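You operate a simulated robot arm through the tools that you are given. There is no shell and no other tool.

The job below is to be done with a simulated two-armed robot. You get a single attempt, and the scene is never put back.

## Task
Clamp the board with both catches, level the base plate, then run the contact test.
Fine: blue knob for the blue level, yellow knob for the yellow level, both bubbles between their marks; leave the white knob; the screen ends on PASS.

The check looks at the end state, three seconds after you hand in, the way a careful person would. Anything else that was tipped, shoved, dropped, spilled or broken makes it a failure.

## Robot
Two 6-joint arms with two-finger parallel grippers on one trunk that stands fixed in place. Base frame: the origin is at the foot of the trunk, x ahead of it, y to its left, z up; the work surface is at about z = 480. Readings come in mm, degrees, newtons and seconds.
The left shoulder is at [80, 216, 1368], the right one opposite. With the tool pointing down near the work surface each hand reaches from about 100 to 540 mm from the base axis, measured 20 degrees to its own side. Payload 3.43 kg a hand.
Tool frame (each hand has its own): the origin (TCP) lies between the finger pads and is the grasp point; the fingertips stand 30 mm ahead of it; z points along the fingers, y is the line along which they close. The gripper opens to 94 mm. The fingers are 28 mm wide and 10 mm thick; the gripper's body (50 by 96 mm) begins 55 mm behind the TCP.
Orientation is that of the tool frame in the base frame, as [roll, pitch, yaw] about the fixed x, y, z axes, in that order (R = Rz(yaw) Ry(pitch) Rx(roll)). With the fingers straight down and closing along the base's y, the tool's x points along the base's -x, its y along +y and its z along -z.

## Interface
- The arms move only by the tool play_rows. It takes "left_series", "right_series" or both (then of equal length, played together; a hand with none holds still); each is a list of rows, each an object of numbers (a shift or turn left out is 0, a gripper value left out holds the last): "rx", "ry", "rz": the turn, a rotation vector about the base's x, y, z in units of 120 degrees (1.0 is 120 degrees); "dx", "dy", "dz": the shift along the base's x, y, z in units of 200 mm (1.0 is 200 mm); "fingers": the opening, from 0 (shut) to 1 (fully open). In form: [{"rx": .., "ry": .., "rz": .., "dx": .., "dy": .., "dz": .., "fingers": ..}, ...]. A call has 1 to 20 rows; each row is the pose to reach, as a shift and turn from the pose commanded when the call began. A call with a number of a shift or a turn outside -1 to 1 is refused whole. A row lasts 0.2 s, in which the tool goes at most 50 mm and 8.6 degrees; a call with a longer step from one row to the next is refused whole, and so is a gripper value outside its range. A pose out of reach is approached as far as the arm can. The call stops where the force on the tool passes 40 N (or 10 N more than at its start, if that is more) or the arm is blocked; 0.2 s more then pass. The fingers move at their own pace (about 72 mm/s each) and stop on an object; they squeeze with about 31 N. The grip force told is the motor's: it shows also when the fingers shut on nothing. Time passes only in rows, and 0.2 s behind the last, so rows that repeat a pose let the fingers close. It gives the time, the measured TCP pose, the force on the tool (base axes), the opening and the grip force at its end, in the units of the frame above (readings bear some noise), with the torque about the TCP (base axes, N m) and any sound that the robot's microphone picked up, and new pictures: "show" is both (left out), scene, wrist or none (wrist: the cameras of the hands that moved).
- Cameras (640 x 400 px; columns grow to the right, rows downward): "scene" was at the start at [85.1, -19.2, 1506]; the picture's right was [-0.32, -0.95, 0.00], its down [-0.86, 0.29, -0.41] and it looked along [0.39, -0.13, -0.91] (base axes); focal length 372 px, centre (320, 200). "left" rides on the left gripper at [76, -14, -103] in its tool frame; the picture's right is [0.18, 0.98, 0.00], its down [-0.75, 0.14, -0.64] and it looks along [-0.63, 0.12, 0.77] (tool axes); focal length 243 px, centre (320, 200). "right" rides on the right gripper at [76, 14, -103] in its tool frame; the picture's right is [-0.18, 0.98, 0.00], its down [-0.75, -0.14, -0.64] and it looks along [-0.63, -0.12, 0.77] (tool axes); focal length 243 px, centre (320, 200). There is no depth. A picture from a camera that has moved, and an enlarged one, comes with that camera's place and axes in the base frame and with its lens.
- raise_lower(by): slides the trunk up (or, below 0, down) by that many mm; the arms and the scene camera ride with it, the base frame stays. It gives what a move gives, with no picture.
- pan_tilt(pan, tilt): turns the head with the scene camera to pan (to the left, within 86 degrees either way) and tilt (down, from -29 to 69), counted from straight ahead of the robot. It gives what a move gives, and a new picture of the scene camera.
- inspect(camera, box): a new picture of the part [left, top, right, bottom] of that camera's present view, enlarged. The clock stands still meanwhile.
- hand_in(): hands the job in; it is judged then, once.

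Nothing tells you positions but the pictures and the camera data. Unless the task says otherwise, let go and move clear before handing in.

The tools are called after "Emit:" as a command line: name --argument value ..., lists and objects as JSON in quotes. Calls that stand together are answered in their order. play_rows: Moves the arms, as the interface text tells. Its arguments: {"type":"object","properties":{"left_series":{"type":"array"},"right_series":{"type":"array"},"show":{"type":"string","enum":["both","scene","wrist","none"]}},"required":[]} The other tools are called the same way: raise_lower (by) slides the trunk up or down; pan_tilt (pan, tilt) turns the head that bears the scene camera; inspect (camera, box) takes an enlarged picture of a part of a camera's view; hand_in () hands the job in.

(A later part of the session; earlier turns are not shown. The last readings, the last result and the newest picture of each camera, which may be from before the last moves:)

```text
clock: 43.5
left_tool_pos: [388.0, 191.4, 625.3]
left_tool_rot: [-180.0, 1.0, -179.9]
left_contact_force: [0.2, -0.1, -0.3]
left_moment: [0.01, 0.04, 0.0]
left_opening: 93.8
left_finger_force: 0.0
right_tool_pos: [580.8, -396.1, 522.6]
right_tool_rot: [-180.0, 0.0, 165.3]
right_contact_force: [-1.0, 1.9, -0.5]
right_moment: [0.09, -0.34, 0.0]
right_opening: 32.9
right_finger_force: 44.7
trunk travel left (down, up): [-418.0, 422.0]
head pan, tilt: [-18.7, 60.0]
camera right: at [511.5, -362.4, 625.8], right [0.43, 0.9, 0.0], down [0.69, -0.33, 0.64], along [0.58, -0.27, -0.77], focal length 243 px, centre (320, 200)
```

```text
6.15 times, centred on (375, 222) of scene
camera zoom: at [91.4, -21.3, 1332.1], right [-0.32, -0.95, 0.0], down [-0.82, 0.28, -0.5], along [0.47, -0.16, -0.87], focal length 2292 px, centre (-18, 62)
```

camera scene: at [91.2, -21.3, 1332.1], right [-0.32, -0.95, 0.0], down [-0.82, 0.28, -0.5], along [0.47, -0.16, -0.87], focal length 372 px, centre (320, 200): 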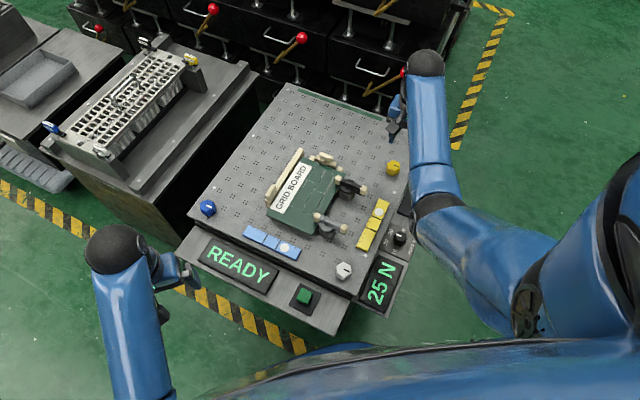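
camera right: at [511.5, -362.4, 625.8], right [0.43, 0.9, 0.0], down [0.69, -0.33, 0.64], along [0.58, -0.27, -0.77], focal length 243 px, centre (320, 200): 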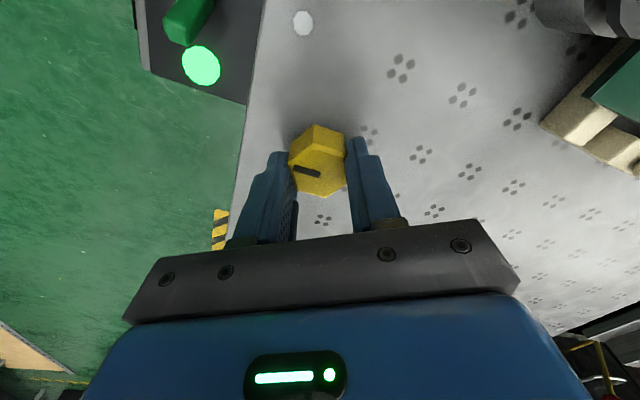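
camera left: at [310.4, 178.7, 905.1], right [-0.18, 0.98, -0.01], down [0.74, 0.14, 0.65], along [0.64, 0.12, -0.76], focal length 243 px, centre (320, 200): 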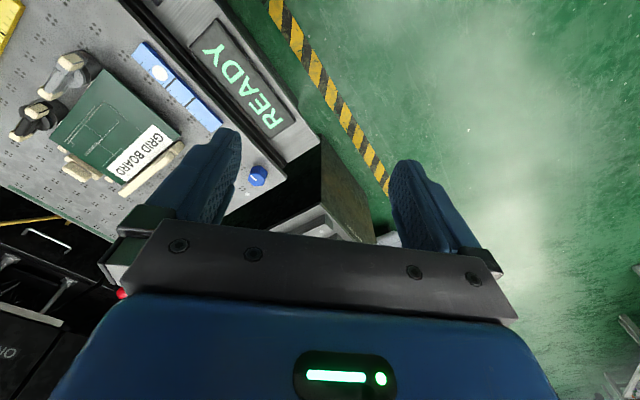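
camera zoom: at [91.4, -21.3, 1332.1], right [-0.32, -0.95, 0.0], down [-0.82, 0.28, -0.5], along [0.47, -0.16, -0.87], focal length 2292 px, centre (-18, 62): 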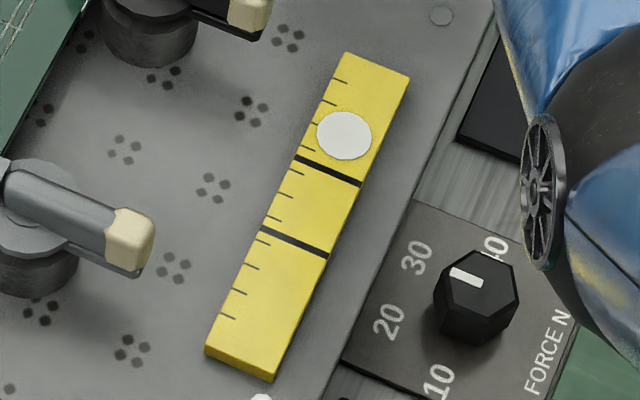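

Gripped at 32.9 mm across flats. I'll try a small 15° counter-clockwise turn and watch the yellow bubble.

Emit:
play_rows --right_series '[{"rz": 0.0625}, {"rz": 0.125}, {"rz": 0.125}, {"rz": 0.125}]' --show "none"

Emit:
inspect --camera "scene" --box '[350, 190, 400, 255]'

Emit:
inspect --camera "scene" --box '[240, 215, 305, 265]'

Emit:
inspect --camera "right" --box '[220, 80, 420, 240]'

```text
clock: 44.5
left_tool_pos: [386.8, 190.1, 623.0]
left_tool_rot: [-179.9, 1.0, -179.8]
left_contact_force: [0.1, -0.6, -0.1]
left_moment: [0.02, 0.0, 0.01]
left_opening: 94.1
left_finger_force: 0.1
right_tool_pos: [581.3, -395.5, 522.4]
right_tool_rot: [180.0, -0.1, -179.6]
right_contact_force: [2.2, 4.5, -3.2]
right_moment: [0.16, -0.69, -0.02]
right_opening: 32.7
right_finger_force: 45.4
trunk travel left (down, up): [-418.0, 422.0]
head pan, tilt: [-18.7, 60.0]
```

```text
6.15 times, centred on (375, 222) of scene
camera zoom: at [91.6, -21.0, 1332.1], right [-0.32, -0.95, 0.0], down [-0.82, 0.28, -0.5], along [0.47, -0.16, -0.87], focal length 2292 px, centre (-18, 62)
```

zoom: 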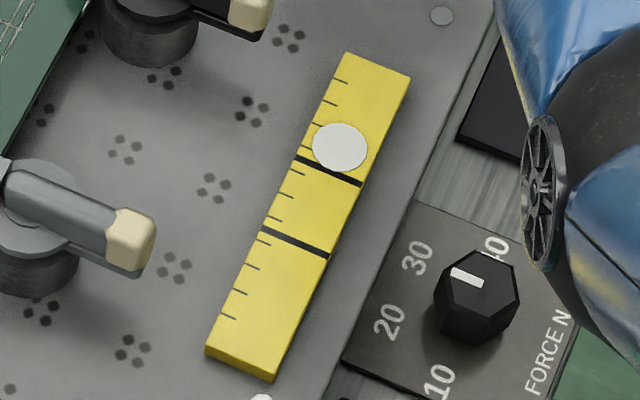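

```text
8.00 times, centred on (272, 240) of scene
camera zoom: at [91.6, -21.0, 1332.1], right [-0.32, -0.95, 0.0], down [-0.82, 0.28, -0.5], along [0.47, -0.16, -0.87], focal length 2980 px, centre (700, -120)
```

zoom: 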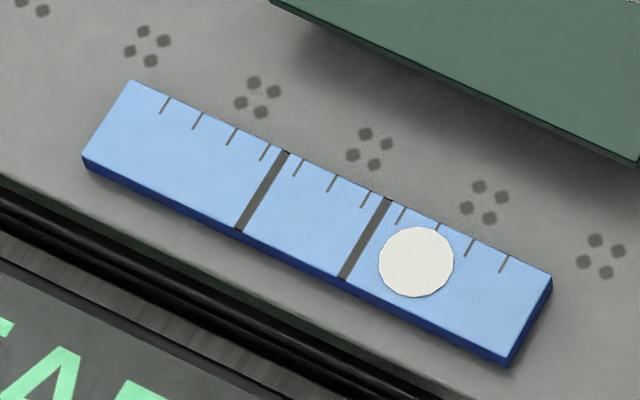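

```text
2.50 times, centred on (320, 160) of right
camera zoom: at [505.3, -381.5, 625.8], right [0.18, 0.98, 0.0], down [0.75, -0.14, 0.64], along [0.63, -0.11, -0.77], focal length 606 px, centre (320, 300)
```

zoom: 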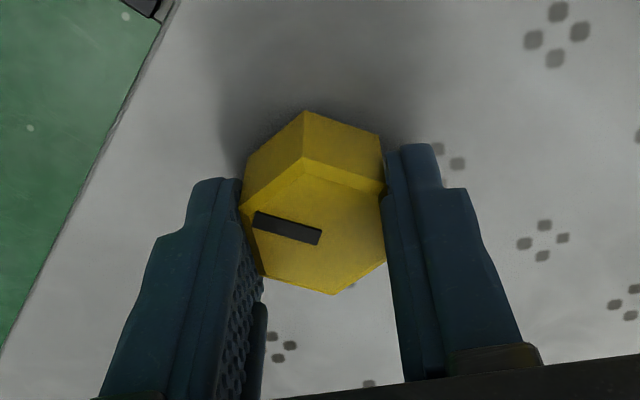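

Counter-clockwise moves the yellow bubble toward the centre (about 14 px of the 79 px needed, per 15°). I'll turn another 45° and check.

Emit:
play_rows --right_series '[{"rz": 0.0625}, {"rz": 0.125}, {"rz": 0.1875}, {"rz": 0.25}, {"rz": 0.3125}, {"rz": 0.375}, {"rz": 0.375}, {"rz": 0.375}]' --show "none"

Emit:
inspect --camera "scene" --box '[350, 190, 400, 255]'

Emit:
inspect --camera "scene" --box '[240, 215, 305, 265]'

Emit:
inspect --camera "right" --box '[220, 80, 420, 240]'

```text
clock: 46.3
left_tool_pos: [386.8, 191.4, 623.1]
left_tool_rot: [-179.8, 1.0, -179.8]
left_contact_force: [-0.2, -0.1, 1.0]
left_moment: [0.01, 0.01, -0.01]
left_opening: 94.1
left_finger_force: 0.0
right_tool_pos: [579.6, -394.6, 523.1]
right_tool_rot: [-179.9, 0.0, -134.5]
right_contact_force: [0.5, 12.0, -0.5]
right_moment: [0.54, 0.12, -0.02]
right_opening: 32.7
right_finger_force: 44.7
trunk travel left (down, up): [-418.0, 422.0]
head pan, tilt: [-18.7, 60.0]
```

```text
6.15 times, centred on (375, 222) of scene
camera zoom: at [91.4, -20.3, 1332.1], right [-0.32, -0.95, 0.0], down [-0.82, 0.28, -0.5], along [0.47, -0.16, -0.87], focal length 2292 px, centre (-18, 62)
```

zoom: 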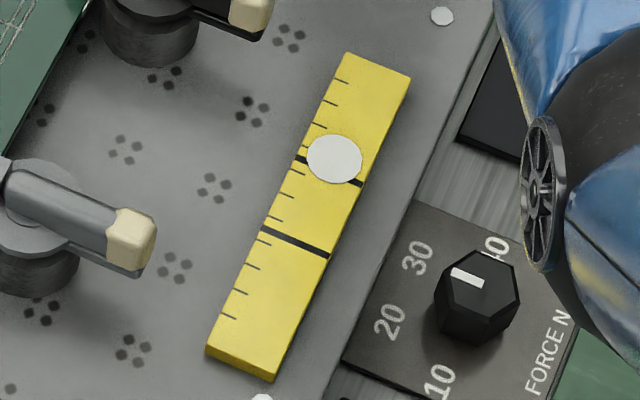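

```text
8.00 times, centred on (272, 240) of scene
camera zoom: at [91.4, -20.3, 1332.1], right [-0.32, -0.95, 0.0], down [-0.82, 0.28, -0.5], along [0.47, -0.16, -0.87], focal length 2980 px, centre (700, -120)
```

zoom: 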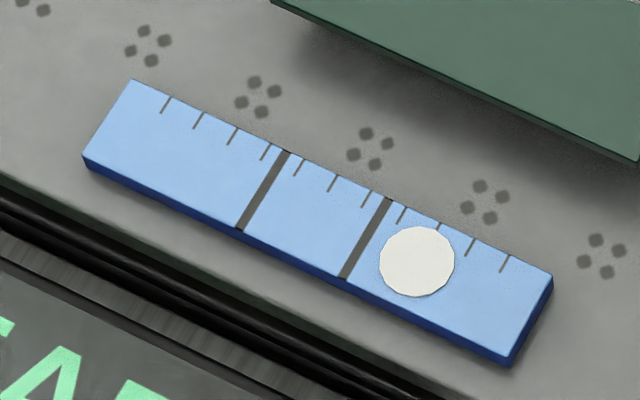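

```text
2.50 times, centred on (320, 160) of right
camera zoom: at [517.7, -438.9, 625.9], right [-0.57, 0.82, 0.0], down [0.63, 0.44, 0.64], along [0.53, 0.37, -0.77], focal length 606 px, centre (320, 300)
```

zoom: 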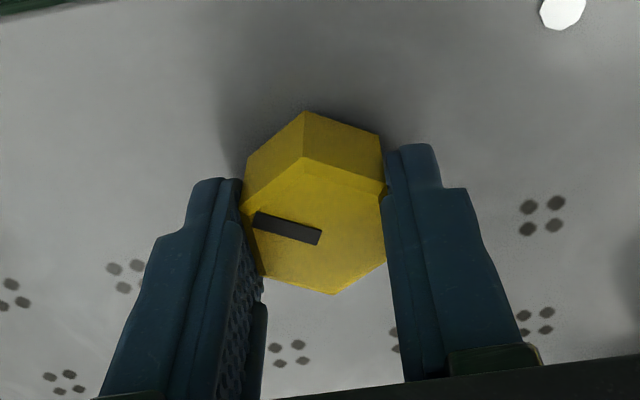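

The bubble may be slow to settle. I'll hold still for 2 seconds and look again.

Emit:
play_rows --right_series '[{"dx": 0}, {"dx": 0}, {"dx": 0}, {"dx": 0}, {"dx": 0}, {"dx": 0}, {"dx": 0}, {"dx": 0}, {"dx": 0}, {"dx": 0}]' --show "none"

Emit:
inspect --camera "scene" --box '[350, 190, 400, 255]'

Emit:
inspect --camera "scene" --box '[240, 215, 305, 265]'

```text
clock: 48.5
left_tool_pos: [387.6, 191.3, 624.3]
left_tool_rot: [-179.8, 1.0, -179.9]
left_contact_force: [-0.1, 0.1, -0.9]
left_moment: [-0.02, 0.01, -0.01]
left_opening: 93.8
left_finger_force: 0.0
right_tool_pos: [580.7, -395.4, 522.3]
right_tool_rot: [-179.9, 0.0, -134.6]
right_contact_force: [-1.4, 18.1, -2.2]
right_moment: [0.64, -0.13, -0.05]
right_opening: 32.8
right_finger_force: 45.3
trunk travel left (down, up): [-418.0, 422.0]
head pan, tilt: [-18.7, 60.0]
```

```text
6.15 times, centred on (375, 222) of scene
camera zoom: at [91.5, -20.0, 1332.1], right [-0.32, -0.95, 0.0], down [-0.82, 0.28, -0.5], along [0.47, -0.16, -0.87], focal length 2292 px, centre (-18, 62)
```

zoom: 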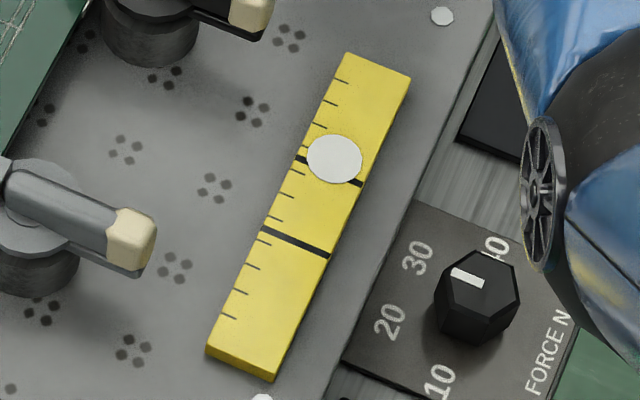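

```text
8.00 times, centred on (272, 240) of scene
camera zoom: at [91.5, -20.0, 1332.1], right [-0.32, -0.95, 0.0], down [-0.82, 0.28, -0.5], along [0.47, -0.16, -0.87], focal length 2980 px, centre (700, -120)
```

zoom: 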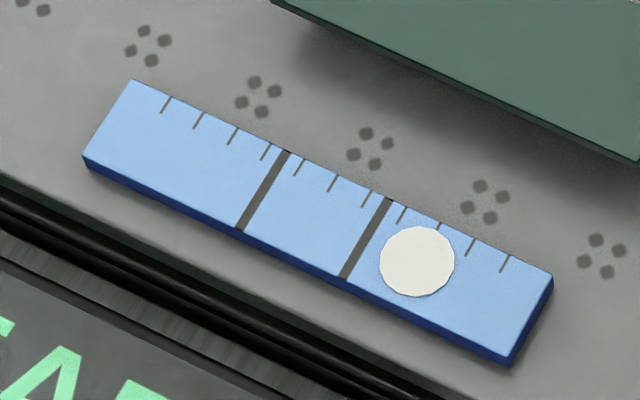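

The bubble is settled at about one-third of the way. I'll turn 15° more to gauge the rate.

Emit:
play_rows --right_series '[{"rz": 0.0625}, {"rz": 0.125}, {"rz": 0.125}, {"rz": 0.125}, {"rz": 0.125}]' --show "none"

Emit:
inspect --camera "scene" --box '[350, 190, 400, 255]'

Emit:
inspect --camera "right" --box '[220, 80, 420, 240]'

```text
clock: 49.7
left_tool_pos: [387.3, 191.3, 622.3]
left_tool_rot: [-179.9, 1.0, -179.8]
left_contact_force: [0.1, 0.9, 0.2]
left_moment: [0.01, 0.01, -0.02]
left_opening: 94.1
left_finger_force: 0.1
right_tool_pos: [580.5, -395.7, 523.0]
right_tool_rot: [-180.0, -0.1, -119.6]
right_contact_force: [-4.3, 18.4, -4.9]
right_moment: [0.59, -0.16, -0.01]
right_opening: 32.7
right_finger_force: 45.2
trunk travel left (down, up): [-418.0, 422.0]
head pan, tilt: [-18.7, 60.0]
```

```text
6.15 times, centred on (375, 222) of scene
camera zoom: at [91.5, -20.1, 1332.1], right [-0.32, -0.95, 0.0], down [-0.82, 0.28, -0.5], along [0.47, -0.16, -0.87], focal length 2292 px, centre (-18, 62)
```

zoom: 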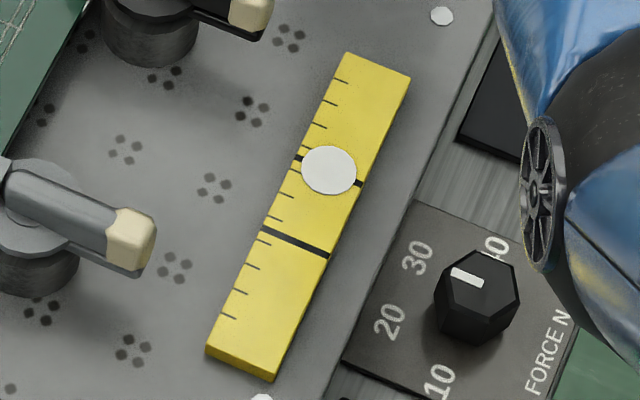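

```text
2.50 times, centred on (320, 160) of right
camera zoom: at [531.1, -453.7, 625.9], right [-0.76, 0.65, 0.0], down [0.5, 0.59, 0.64], along [0.41, 0.49, -0.77], focal length 606 px, centre (320, 300)
```

zoom: 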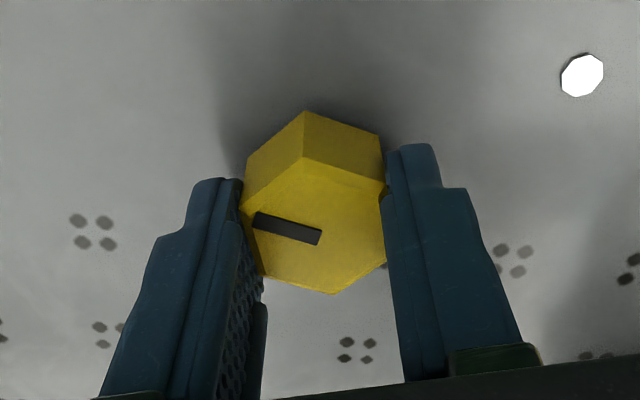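

The bubble moved on again by about 11 px. The lateral hand force (18 N) might be biasing it, so I'll open the fingers and see the true rest position.

Emit:
play_rows --right_series '[{"fingers": 0.6}, {"fingers": 0.6}, {"fingers": 0.6}, {"dz": 0.1}, {"dz": 0.2}, {"dz": 0.2}, {"dz": 0.2}, {"dz": 0.2}]' --show "wrist"

Emit:
inspect --camera "scene" --box '[350, 190, 400, 255]'

Emit:
inspect --camera "right" --box '[220, 60, 420, 220]'

```text
clock: 51.5
left_tool_pos: [387.7, 190.0, 624.6]
left_tool_rot: [-179.8, 1.0, 180.0]
left_contact_force: [-0.7, -0.6, -0.1]
left_moment: [0.0, 0.01, 0.01]
left_opening: 94.2
left_finger_force: 0.1
right_tool_pos: [580.1, -396.5, 561.8]
right_tool_rot: [-179.9, -0.1, -119.7]
right_contact_force: [-0.9, 0.4, -0.3]
right_moment: [-0.02, -0.03, -0.02]
right_opening: 56.2
right_finger_force: 0.1
trunk travel left (down, up): [-418.0, 422.0]
head pan, tilt: [-18.7, 60.0]
camera right: at [530.9, -454.2, 665.9], right [-0.76, 0.65, 0.0], down [0.49, 0.59, 0.64], along [0.42, 0.49, -0.77], focal length 243 px, centre (320, 200)
```

right: 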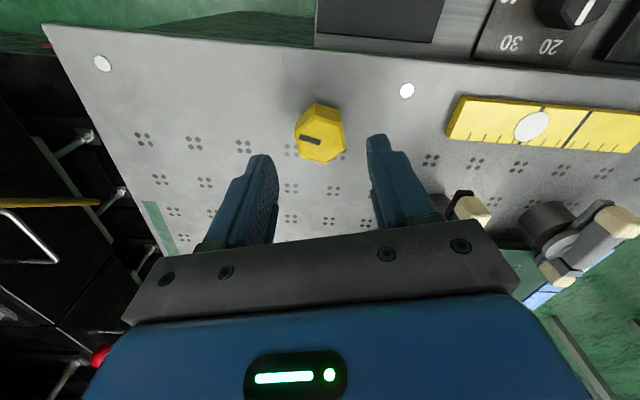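

```text
6.15 times, centred on (375, 222) of scene
camera zoom: at [91.4, -21.4, 1332.1], right [-0.32, -0.95, 0.0], down [-0.82, 0.28, -0.5], along [0.47, -0.16, -0.87], focal length 2292 px, centre (-18, 62)
```

zoom: 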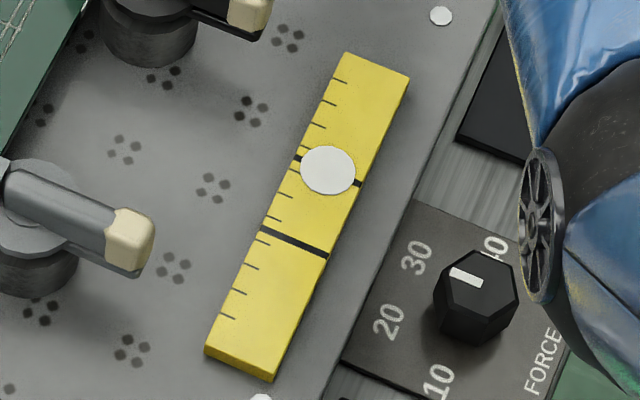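

```text
2.50 times, centred on (320, 140) of right
camera zoom: at [530.9, -454.2, 665.9], right [-0.76, 0.65, 0.0], down [0.49, 0.59, 0.64], along [0.42, 0.49, -0.77], focal length 606 px, centre (320, 350)
```

zoom: 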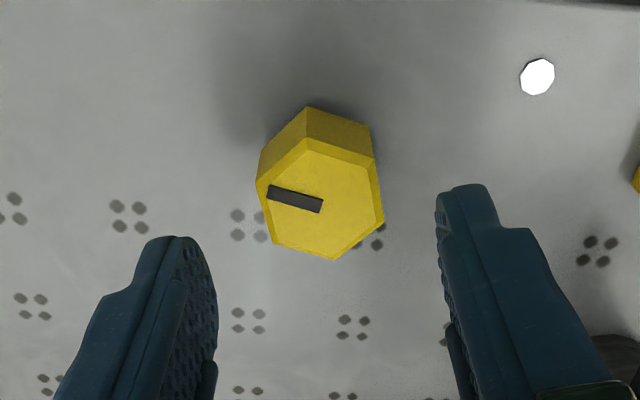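

Released, the bubble stays at the new place (38 px of 79 px for 75°), so the knob holds. I'll turn the hand back by 120° for a fresh grip on the next flats.

Emit:
play_rows --right_series '[{"rz": -0.0667}, {"rz": -0.1333}, {"rz": -0.2}, {"rz": -0.2667}, {"rz": -0.3333}, {"rz": -0.4}, {"rz": -0.4667}, {"rz": -0.5333}, {"rz": -0.6}, {"rz": -0.6667}, {"rz": -0.7333}, {"rz": -0.8}, {"rz": -0.8667}, {"rz": -0.9333}, {"rz": -1.0}, {"rz": -1.0}]' --show "wrist"

Emit:
inspect --camera "right" --box '[220, 60, 420, 220]'

Emit:
inspect --camera "scene" --box '[350, 190, 400, 255]'

```text
clock: 54.9
left_tool_pos: [389.6, 190.1, 623.5]
left_tool_rot: [-179.9, 1.0, -179.8]
left_contact_force: [1.1, -0.3, -0.9]
left_moment: [0.01, 0.03, -0.01]
left_opening: 94.0
left_finger_force: 0.1
right_tool_pos: [580.2, -395.9, 562.4]
right_tool_rot: [-179.9, 0.0, 120.1]
right_contact_force: [0.6, -0.3, -0.5]
right_moment: [-0.03, 0.01, -0.02]
right_opening: 56.5
right_finger_force: 0.1
trunk travel left (down, up): [-418.0, 422.0]
head pan, tilt: [-18.7, 60.0]
camera right: at [555.2, -322.8, 665.7], right [0.94, 0.34, 0.0], down [0.26, -0.72, 0.64], along [0.21, -0.61, -0.77], focal length 243 px, centre (320, 200)
```

right: 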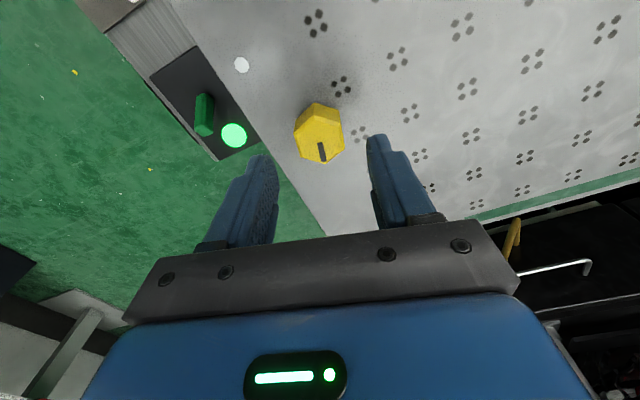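

```text
2.50 times, centred on (320, 140) of right
camera zoom: at [555.2, -322.8, 665.7], right [0.94, 0.34, 0.0], down [0.26, -0.72, 0.64], along [0.21, -0.61, -0.77], focal length 606 px, centre (320, 350)
```

zoom: 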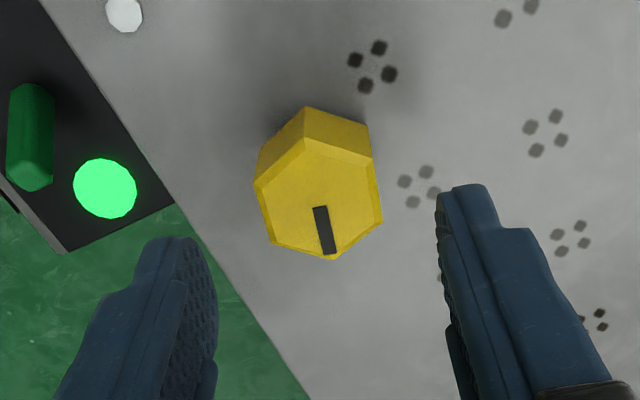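

```text
6.15 times, centred on (375, 222) of scene
camera zoom: at [91.3, -21.3, 1332.1], right [-0.32, -0.95, 0.0], down [-0.82, 0.28, -0.5], along [0.47, -0.16, -0.87], focal length 2292 px, centre (-18, 62)
```

zoom: 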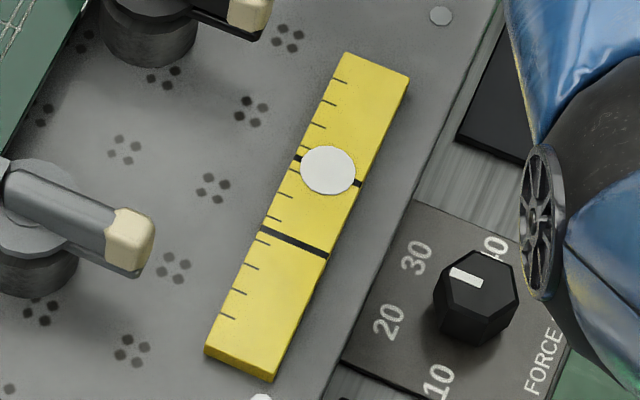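

The knob's flats line up with the fingers again. Descending, gripping, and turning another 60° counter-clockwise.

Emit:
play_rows --right_series '[{"dz": -0.1}, {"dz": -0.2}, {"dz": -0.2, "fingers": 0.0}, {"dz": -0.2, "fingers": 0.0}, {"dz": -0.2, "fingers": 0.0}, {"dz": -0.2, "rz": 0.0625}, {"dz": -0.2, "rz": 0.125}, {"dz": -0.2, "rz": 0.1875}, {"dz": -0.2, "rz": 0.25}, {"dz": -0.2, "rz": 0.3125}, {"dz": -0.2, "rz": 0.375}, {"dz": -0.2, "rz": 0.4375}, {"dz": -0.2, "rz": 0.5}, {"dz": -0.2, "rz": 0.5}, {"dz": -0.2, "rz": 0.5}]' --show "wrist"

Emit:
inspect --camera "scene" --box '[350, 190, 400, 255]'

Emit:
inspect --camera "scene" --box '[240, 215, 305, 265]'

```text
clock: 58.1
left_tool_pos: [388.0, 190.3, 624.2]
left_tool_rot: [-179.8, 1.0, -179.9]
left_contact_force: [0.5, 0.3, -0.4]
left_moment: [-0.01, -0.06, 0.01]
left_opening: 94.0
left_finger_force: 0.1
right_tool_pos: [580.1, -395.6, 523.5]
right_tool_rot: [-179.9, -0.1, -179.6]
right_contact_force: [0.2, -1.3, 1.6]
right_moment: [0.12, 0.69, 0.02]
right_opening: 32.8
right_finger_force: 45.0
trunk travel left (down, up): [-418.0, 422.0]
head pan, tilt: [-18.7, 60.0]
camera right: at [504.9, -381.5, 626.3], right [0.18, 0.98, 0.0], down [0.75, -0.14, 0.64], along [0.63, -0.11, -0.77], focal length 243 px, centre (320, 200)
```

right: 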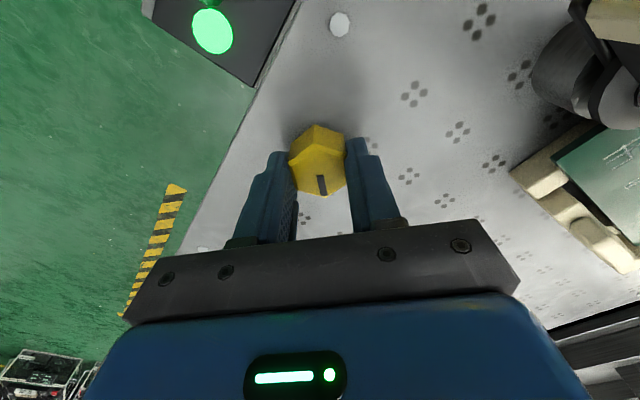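

```text
6.15 times, centred on (375, 222) of scene
camera zoom: at [91.4, -21.3, 1332.1], right [-0.32, -0.95, 0.0], down [-0.82, 0.28, -0.5], along [0.47, -0.16, -0.87], focal length 2292 px, centre (-18, 62)
```

zoom: 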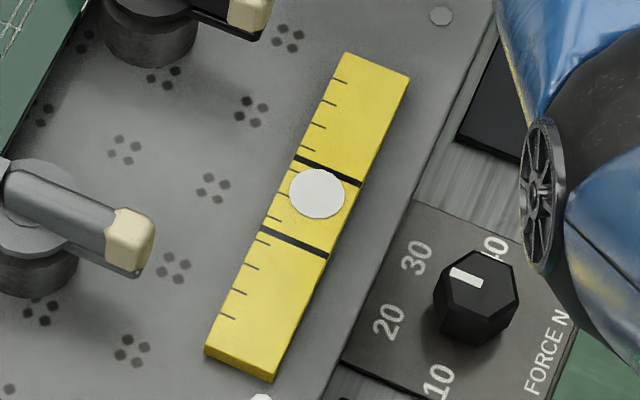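

```text
8.00 times, centred on (272, 240) of scene
camera zoom: at [91.4, -21.3, 1332.1], right [-0.32, -0.95, 0.0], down [-0.82, 0.28, -0.5], along [0.47, -0.16, -0.87], focal length 2980 px, centre (700, -120)
```

zoom: 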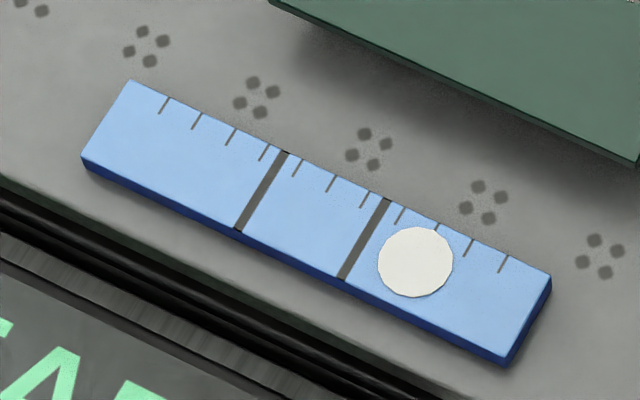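

The yellow bubble is nearly in; another 30° should centre it.

Emit:
play_rows --right_series '[{"rz": 0.0625}, {"rz": 0.125}, {"rz": 0.1875}, {"rz": 0.25}, {"rz": 0.25}, {"rz": 0.25}]' --show "none"

Emit:
inspect --camera "scene" --box '[350, 190, 400, 255]'

```text
clock: 59.5
left_tool_pos: [387.8, 191.5, 624.0]
left_tool_rot: [-179.8, 1.0, -179.9]
left_contact_force: [0.2, -0.4, 0.1]
left_moment: [0.01, 0.0, -0.02]
left_opening: 93.9
left_finger_force: 0.0
right_tool_pos: [580.6, -395.8, 523.8]
right_tool_rot: [-179.9, 0.0, -149.6]
right_contact_force: [0.1, 2.4, -0.4]
right_moment: [0.13, -0.1, 0.01]
right_opening: 32.9
right_finger_force: 45.3
trunk travel left (down, up): [-418.0, 422.0]
head pan, tilt: [-18.7, 60.0]
```

```text
6.15 times, centred on (375, 222) of scene
camera zoom: at [91.2, -21.0, 1332.1], right [-0.32, -0.95, 0.0], down [-0.82, 0.28, -0.5], along [0.47, -0.16, -0.87], focal length 2292 px, centre (-18, 62)
```

zoom: 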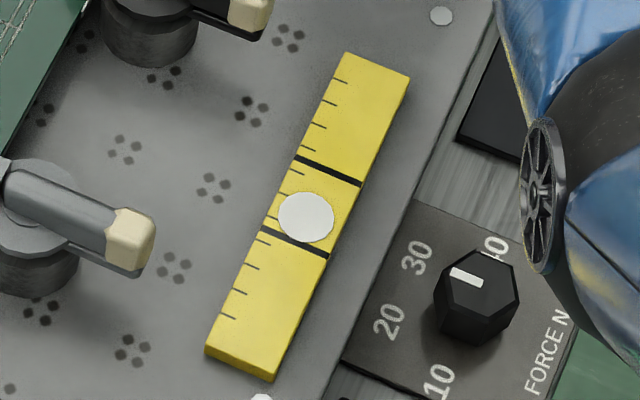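

It overshot slightly (about 11 px past centre). I'll turn back about 10° and let it settle.

Emit:
play_rows --right_series '[{"rz": -0.04}, {"rz": -0.083}, {"rz": -0.083}, {"rz": -0.083}, {"rz": -0.083}, {"rz": -0.083}]' --show "none"

Emit:
inspect --camera "scene" --box '[350, 190, 400, 255]'

```text
clock: 60.9
left_tool_pos: [387.2, 191.7, 625.6]
left_tool_rot: [-180.0, 1.0, -179.9]
left_contact_force: [0.0, -0.7, 0.1]
left_moment: [-0.03, 0.0, 0.0]
left_opening: 93.8
left_finger_force: 0.1
right_tool_pos: [580.6, -396.5, 523.9]
right_tool_rot: [-179.9, 0.0, -159.6]
right_contact_force: [-1.4, 6.3, 1.8]
right_moment: [0.63, -0.28, -0.01]
right_opening: 32.5
right_finger_force: 44.9
trunk travel left (down, up): [-418.0, 422.0]
head pan, tilt: [-18.7, 60.0]
```

```text
6.15 times, centred on (375, 222) of scene
camera zoom: at [91.0, -20.8, 1332.1], right [-0.32, -0.95, 0.0], down [-0.82, 0.28, -0.5], along [0.47, -0.16, -0.87], focal length 2292 px, centre (-18, 62)
```

zoom: 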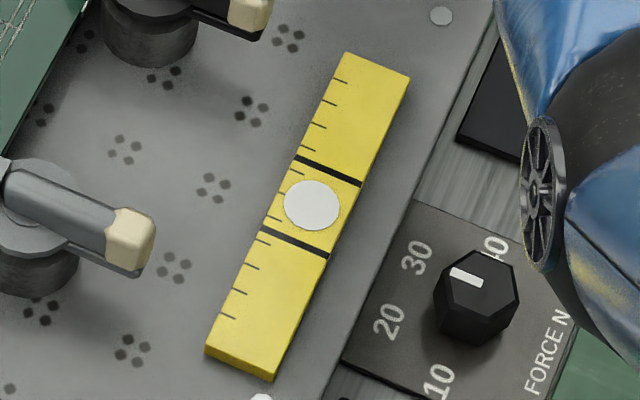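

The yellow bubble is centred. I'll release, lift off and park the right hand to the side.

Emit:
play_rows --right_series '[{"fingers": 0.6}, {"fingers": 0.6}, {"fingers": 0.6}, {"dz": 0.15}, {"dz": 0.3}, {"dz": 0.45}, {"dz": 0.45, "dx": -0.2, "dy": -0.1}, {"dz": 0.45, "dx": -0.4, "dy": -0.2}, {"dz": 0.45, "dx": -0.6, "dy": -0.3}, {"dz": 0.45, "dx": -0.8, "dy": -0.4}]' --show "scene"

Emit:
inspect --camera "scene" --box '[350, 190, 400, 255]'

Emit:
inspect --camera "scene" --box '[185, 180, 265, 240]'

```text
clock: 63.1
left_tool_pos: [386.9, 190.5, 624.1]
left_tool_rot: [-179.9, 1.0, -179.9]
left_contact_force: [0.1, -0.2, -0.3]
left_moment: [0.02, -0.03, 0.02]
left_opening: 93.7
left_finger_force: 0.0
right_tool_pos: [420.6, -476.6, 614.4]
right_tool_rot: [-180.0, 0.1, -159.6]
right_contact_force: [0.6, -0.6, -0.1]
right_moment: [0.03, 0.05, -0.03]
right_opening: 56.4
right_finger_force: 0.1
trunk travel left (down, up): [-418.0, 422.0]
head pan, tilt: [-18.7, 60.0]
camera scene: at [90.4, -21.7, 1332.2], right [-0.32, -0.95, 0.0], down [-0.82, 0.28, -0.5], along [0.47, -0.16, -0.87], focal length 372 px, centre (320, 200)
```

scene: 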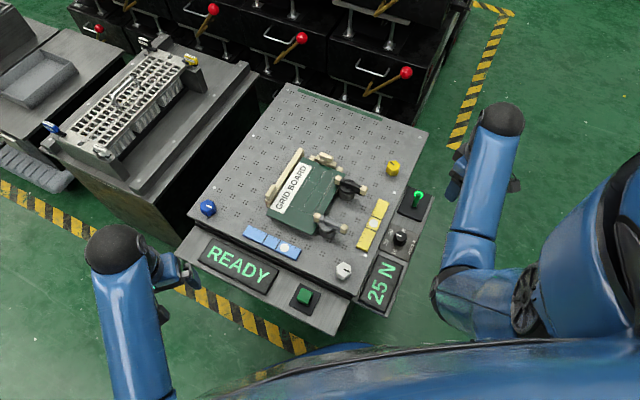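

```text
6.15 times, centred on (375, 222) of scene
camera zoom: at [90.4, -21.7, 1332.2], right [-0.32, -0.95, 0.0], down [-0.82, 0.28, -0.5], along [0.47, -0.16, -0.87], focal length 2292 px, centre (-18, 62)
```

zoom: 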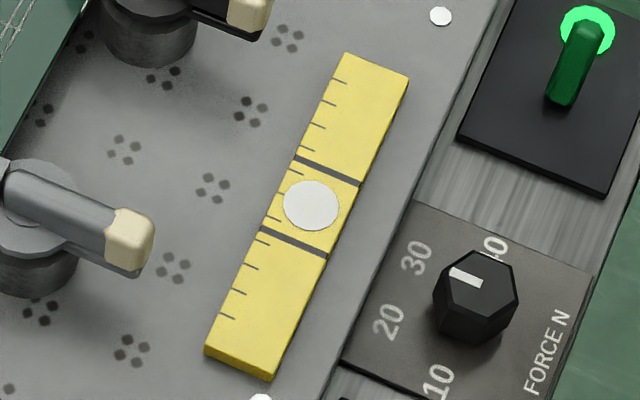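

```text
6.67 times, centred on (225, 210) of scene
camera zoom: at [90.4, -21.7, 1332.2], right [-0.32, -0.95, 0.0], down [-0.82, 0.28, -0.5], along [0.47, -0.16, -0.87], focal length 2483 px, centre (953, 133)
```

zoom: 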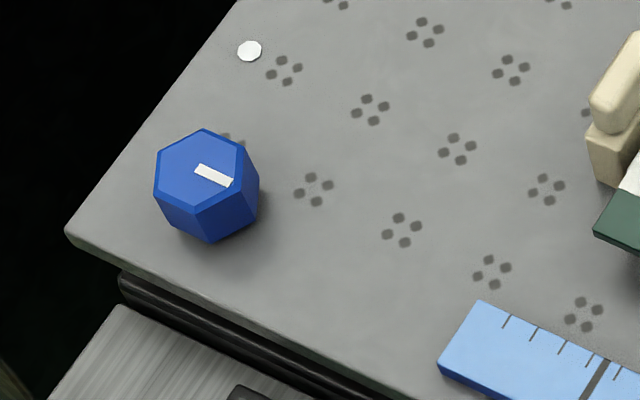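

The yellow bubble rests centred. The blue knob is at about (617,101) with the same hex orientation; I'll bring the left hand over, pre-turned about +105° so that it has room to turn clockwise.

Emit:
play_rows --left_series '[{"rz": 0.0675, "dx": 0.0769, "dy": -0.0344, "fingers": 0.6}, {"rz": 0.135, "dx": 0.1538, "dy": -0.0688}, {"rz": 0.2025, "dx": 0.2307, "dy": -0.1032}, {"rz": 0.27, "dx": 0.3076, "dy": -0.1376}, {"rz": 0.3375, "dx": 0.3845, "dy": -0.172}, {"rz": 0.405, "dx": 0.4614, "dy": -0.2064}, {"rz": 0.4725, "dx": 0.5383, "dy": -0.2408}, {"rz": 0.54, "dx": 0.6152, "dy": -0.2752}, {"rz": 0.6075, "dx": 0.6921, "dy": -0.3096}, {"rz": 0.675, "dx": 0.769, "dy": -0.344}, {"rz": 0.7425, "dx": 0.8459, "dy": -0.3784}, {"rz": 0.81, "dx": 0.9228, "dy": -0.4128}, {"rz": 0.878, "dx": 1.0, "dy": -0.4475}, {"rz": 0.878, "dx": 1.0, "dy": -0.4475}]' --show "both"

```text
clock: 66.1
left_tool_pos: [588.0, 102.1, 623.0]
left_tool_rot: [-179.9, 1.0, -74.5]
left_contact_force: [0.2, 0.0, 1.0]
left_moment: [0.0, -0.03, 0.0]
left_opening: 56.3
left_finger_force: 0.0
right_tool_pos: [422.2, -476.7, 614.3]
right_tool_rot: [-179.9, -0.1, -159.5]
right_contact_force: [0.1, 0.5, -0.6]
right_moment: [-0.03, 0.01, -0.01]
right_opening: 56.6
right_finger_force: 0.1
trunk travel left (down, up): [-418.0, 422.0]
head pan, tilt: [-18.7, 60.0]
camera scene: at [91.1, -21.2, 1332.1], right [-0.32, -0.95, 0.0], down [-0.82, 0.28, -0.5], along [0.47, -0.16, -0.87], focal length 372 px, centre (320, 200)
camera left: at [621.6, 31.2, 725.2], right [-0.9, -0.44, -0.01], down [-0.34, 0.68, 0.66], along [-0.28, 0.59, -0.76], focal length 243 px, centre (320, 200)
```

scene: 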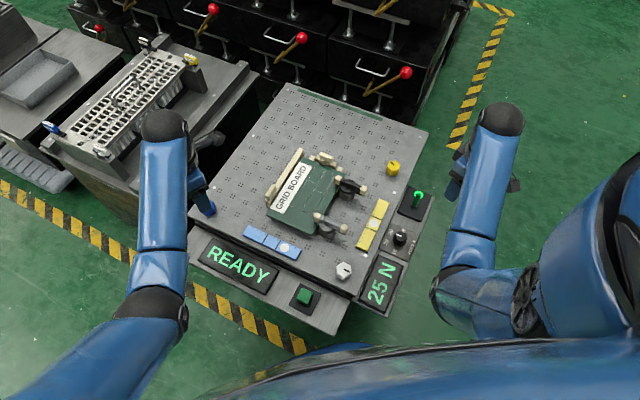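
left: 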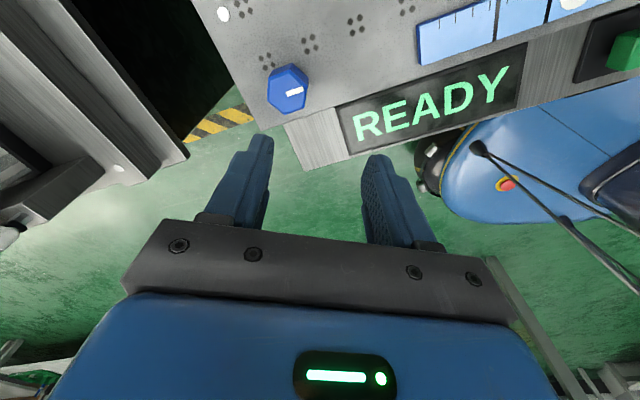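

The blue knob measures at about (618,99.8). I'll move above it and come down part-way to check.

Emit:
play_rows --left_series '[{"dx": 0.15, "dy": -0.007}, {"dx": 0.15, "dy": -0.007, "dz": -0.15}, {"dx": 0.15, "dy": -0.007, "dz": -0.29}, {"dx": 0.15, "dy": -0.007, "dz": -0.29}]' --show "wrist"

Emit:
inspect --camera "left" --box '[220, 60, 420, 220]'

```text
clock: 67.1
left_tool_pos: [616.7, 99.2, 565.9]
left_tool_rot: [-179.8, 1.1, -74.6]
left_contact_force: [1.5, 0.1, 0.3]
left_moment: [0.0, -0.01, 0.02]
left_opening: 56.3
left_finger_force: 0.0
right_tool_pos: [420.7, -476.8, 613.9]
right_tool_rot: [-179.9, 0.0, -159.5]
right_contact_force: [0.8, 1.1, 0.4]
right_moment: [0.02, -0.02, -0.01]
right_opening: 56.5
right_finger_force: 0.0
trunk travel left (down, up): [-418.0, 422.0]
head pan, tilt: [-18.7, 60.0]
camera left: at [651.2, 29.1, 667.8], right [-0.9, -0.44, -0.01], down [-0.33, 0.68, 0.66], along [-0.28, 0.59, -0.76], focal length 243 px, centre (320, 200)
```

left: 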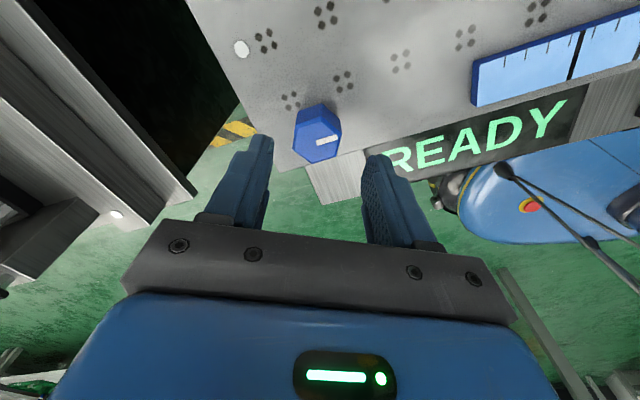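

```text
2.50 times, centred on (320, 140) of left
camera zoom: at [651.2, 29.1, 667.8], right [-0.9, -0.44, -0.01], down [-0.33, 0.68, 0.66], along [-0.28, 0.59, -0.76], focal length 606 px, centre (320, 350)
```

zoom: 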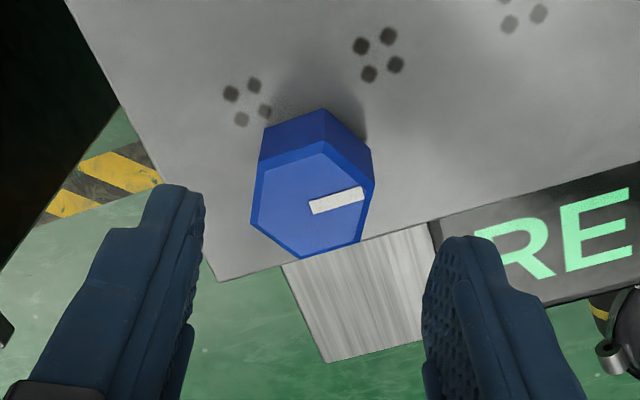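

Almost aligned; a 3 mm correction in y is needed. I'll correct it, descend to z≈523, and look before gripping.

Emit:
play_rows --left_series '[{"dx": 0.003, "dy": 0.0155}, {"dx": 0.003, "dy": 0.0155, "dz": -0.1}, {"dx": 0.003, "dy": 0.0155, "dz": -0.18}, {"dx": 0.003, "dy": 0.0155, "dz": -0.215}]' --show "wrist"

Emit:
inspect --camera "left" --box '[220, 80, 420, 240]'

```text
clock: 68.1
left_tool_pos: [618.7, 102.2, 521.8]
left_tool_rot: [-179.9, 1.0, -74.6]
left_contact_force: [0.3, 0.2, 0.9]
left_moment: [0.04, -0.01, 0.0]
left_opening: 56.2
left_finger_force: 0.0
right_tool_pos: [421.4, -477.2, 614.3]
right_tool_rot: [-180.0, 0.0, -159.6]
right_contact_force: [-1.0, -0.3, -0.2]
right_moment: [0.02, -0.03, -0.01]
right_opening: 56.5
right_finger_force: 0.1
trunk travel left (down, up): [-418.0, 422.0]
head pan, tilt: [-18.7, 60.0]
camera left: at [652.3, 32.5, 624.5], right [-0.9, -0.44, -0.01], down [-0.33, 0.68, 0.66], along [-0.28, 0.59, -0.76], focal length 243 px, centre (320, 200)
```

left: 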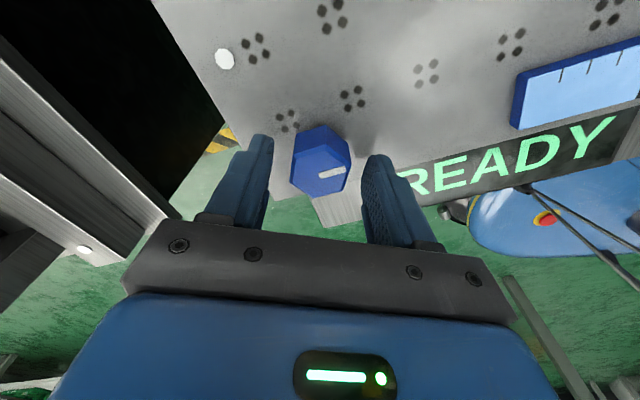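

```text
2.50 times, centred on (320, 160) of left
camera zoom: at [652.3, 32.5, 624.5], right [-0.9, -0.44, -0.01], down [-0.33, 0.68, 0.66], along [-0.28, 0.59, -0.76], focal length 606 px, centre (320, 300)
```

zoom: 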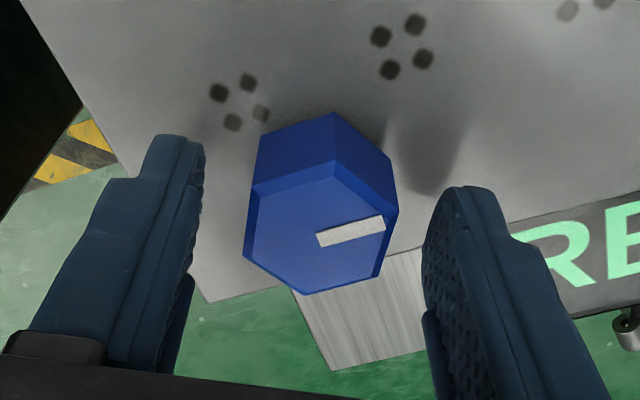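

Well centred. I'll grip and turn 60° clockwise, then check the blue bubble.

Emit:
play_rows --left_series '[{"fingers": 0.0}, {"fingers": 0.0}, {"fingers": 0.0}, {"rz": -0.0625}, {"rz": -0.125}, {"rz": -0.1875}, {"rz": -0.25}, {"rz": -0.3125}, {"rz": -0.375}, {"rz": -0.4375}, {"rz": -0.5}, {"rz": -0.5}, {"rz": -0.5}]' --show "both"

Emit:
inspect --camera "scene" --box '[240, 215, 305, 265]'

Emit:
inspect --camera "left" --box '[220, 80, 420, 240]'

Emit:
inspect --camera "scene" --box '[350, 190, 400, 255]'

```text
clock: 70.9
left_tool_pos: [619.0, 101.9, 522.2]
left_tool_rot: [-179.8, 1.1, -134.6]
left_contact_force: [10.4, 0.7, 4.6]
left_moment: [-0.48, 0.61, 0.0]
left_opening: 32.7
left_finger_force: 45.3
right_tool_pos: [422.2, -476.9, 613.7]
right_tool_rot: [-179.9, 0.1, -159.5]
right_contact_force: [0.1, 1.4, -0.6]
right_moment: [-0.02, 0.0, 0.01]
right_opening: 56.5
right_finger_force: 0.0
trunk travel left (down, up): [-418.0, 422.0]
head pan, tilt: [-18.7, 60.0]
camera scene: at [91.9, -21.4, 1332.1], right [-0.32, -0.95, 0.0], down [-0.82, 0.28, -0.5], along [0.47, -0.16, -0.87], focal length 372 px, centre (320, 200)
camera left: at [573.5, 38.8, 624.5], right [-0.83, 0.56, -0.01], down [0.42, 0.63, 0.66], along [0.37, 0.54, -0.76], focal length 243 px, centre (320, 200)
```

scene: 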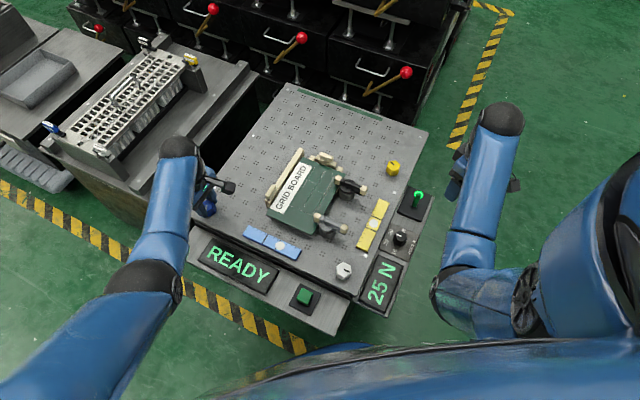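
left: 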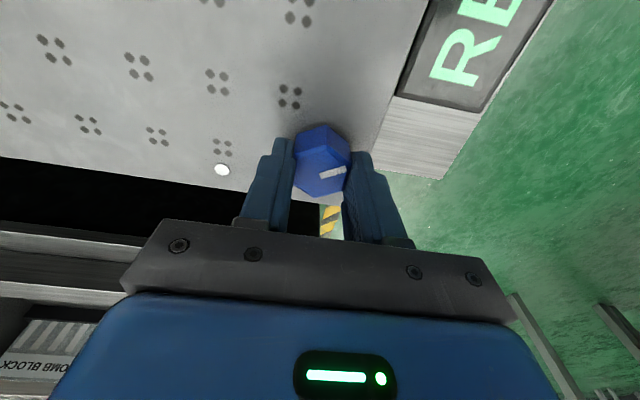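

```text
8.00 times, centred on (272, 240) of scene
camera zoom: at [91.9, -21.4, 1332.1], right [-0.32, -0.95, 0.0], down [-0.82, 0.28, -0.5], along [0.47, -0.16, -0.87], focal length 2980 px, centre (700, -120)
```

zoom: 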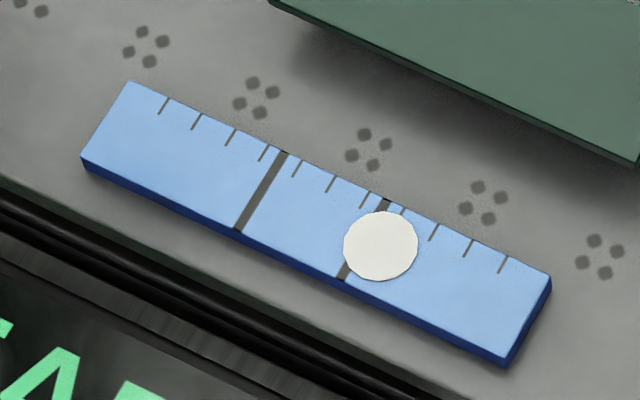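

```text
2.50 times, centred on (320, 160) of left
camera zoom: at [573.5, 38.8, 624.5], right [-0.83, 0.56, -0.01], down [0.42, 0.63, 0.66], along [0.37, 0.54, -0.76], focal length 606 px, centre (320, 300)
```

zoom: 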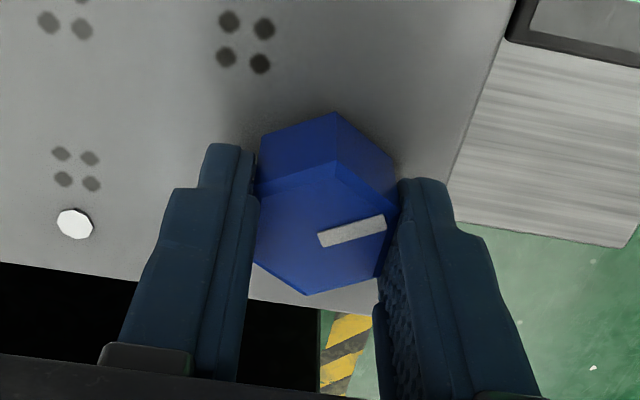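

```text
6.15 times, centred on (375, 222) of scene
camera zoom: at [91.9, -21.4, 1332.1], right [-0.32, -0.95, 0.0], down [-0.82, 0.28, -0.5], along [0.47, -0.16, -0.87], focal length 2292 px, centre (-18, 62)
```

zoom: 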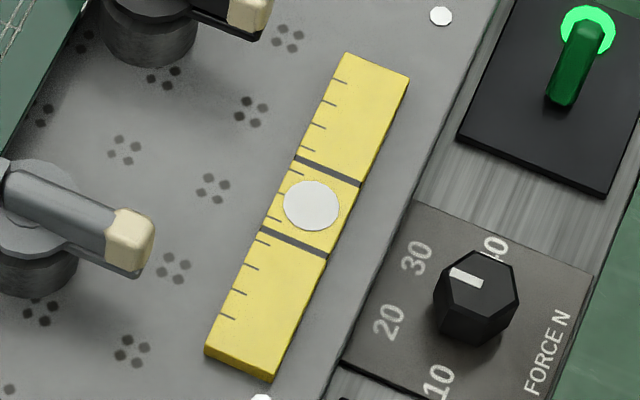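

Clockwise moves the blue bubble the right way (39 px of 113 px) and yellow stays put. Another 60° clockwise.

Emit:
play_rows --left_series '[{"rz": -0.0625}, {"rz": -0.125}, {"rz": -0.1875}, {"rz": -0.25}, {"rz": -0.3125}, {"rz": -0.375}, {"rz": -0.4375}, {"rz": -0.5}, {"rz": -0.5}, {"rz": -0.5}]' --show "none"

Emit:
inspect --camera "scene" --box '[240, 215, 305, 265]'

Emit:
inspect --camera "left" --box '[220, 80, 420, 240]'

```text
clock: 73.1
left_tool_pos: [618.6, 102.2, 521.7]
left_tool_rot: [-179.9, 1.2, 165.4]
left_contact_force: [12.7, -1.8, 5.6]
left_moment: [0.25, -0.43, -0.04]
left_opening: 32.7
left_finger_force: 44.6
right_tool_pos: [422.8, -477.0, 613.8]
right_tool_rot: [-179.9, 0.0, -159.6]
right_contact_force: [0.9, 1.0, 0.0]
right_moment: [0.0, 0.04, -0.01]
right_opening: 56.3
right_finger_force: 0.1
trunk travel left (down, up): [-418.0, 422.0]
head pan, tilt: [-18.7, 60.0]
```

```text
8.00 times, centred on (272, 240) of scene
camera zoom: at [91.6, -21.7, 1332.1], right [-0.32, -0.95, 0.0], down [-0.82, 0.28, -0.5], along [0.47, -0.16, -0.87], focal length 2980 px, centre (700, -120)
```

zoom: 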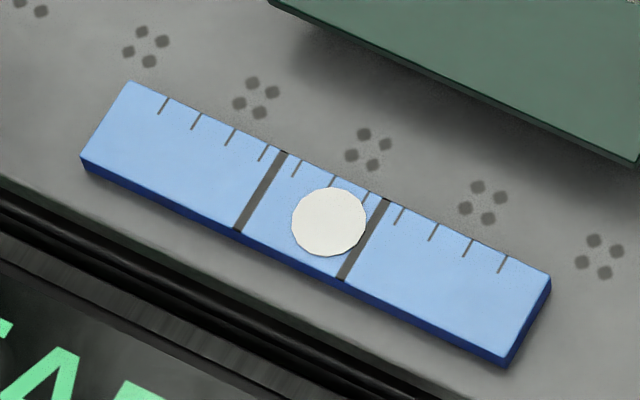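

```text
2.50 times, centred on (320, 160) of left
camera zoom: at [539.3, 110.1, 624.4], right [0.07, 1.0, -0.01], down [0.75, -0.05, 0.66], along [0.65, -0.05, -0.75], focal length 606 px, centre (320, 300)
```

zoom: 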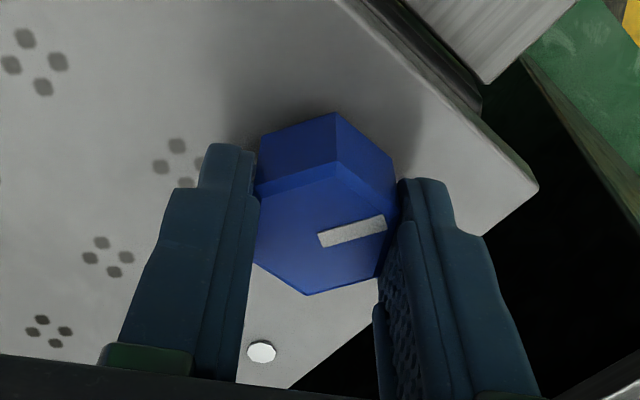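

Blue is nearly centred — about one notch to go. Turning 12° more clockwise.

Emit:
play_rows --left_series '[{"rz": -0.05}, {"rz": -0.1}, {"rz": -0.1}, {"rz": -0.1}, {"rz": -0.1}]' --show "none"

Emit:
inspect --camera "scene" --box '[240, 215, 305, 265]'

```text
clock: 74.3
left_tool_pos: [618.1, 101.9, 523.7]
left_tool_rot: [-180.0, 1.0, 153.4]
left_contact_force: [11.8, -2.0, 4.9]
left_moment: [-0.23, -1.07, 0.0]
left_opening: 33.1
left_finger_force: 45.4
right_tool_pos: [422.0, -476.8, 614.0]
right_tool_rot: [-179.9, 0.1, -159.6]
right_contact_force: [0.2, 0.2, 0.0]
right_moment: [-0.03, 0.02, 0.0]
right_opening: 56.4
right_finger_force: 0.1
trunk travel left (down, up): [-418.0, 422.0]
head pan, tilt: [-18.7, 60.0]
```

```text
8.00 times, centred on (272, 240) of scene
camera zoom: at [91.4, -21.6, 1332.1], right [-0.32, -0.95, 0.0], down [-0.82, 0.28, -0.5], along [0.47, -0.16, -0.87], focal length 2980 px, centre (700, -120)
```

zoom: 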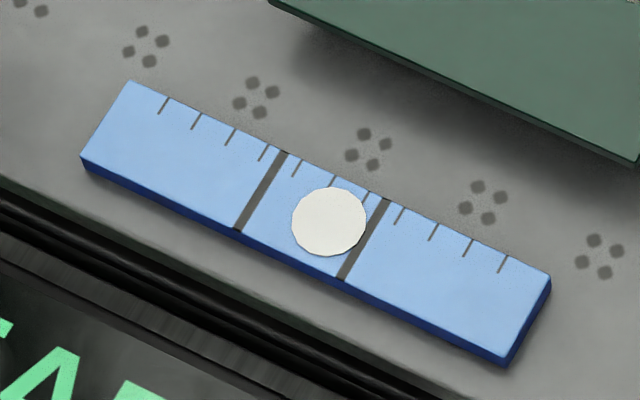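

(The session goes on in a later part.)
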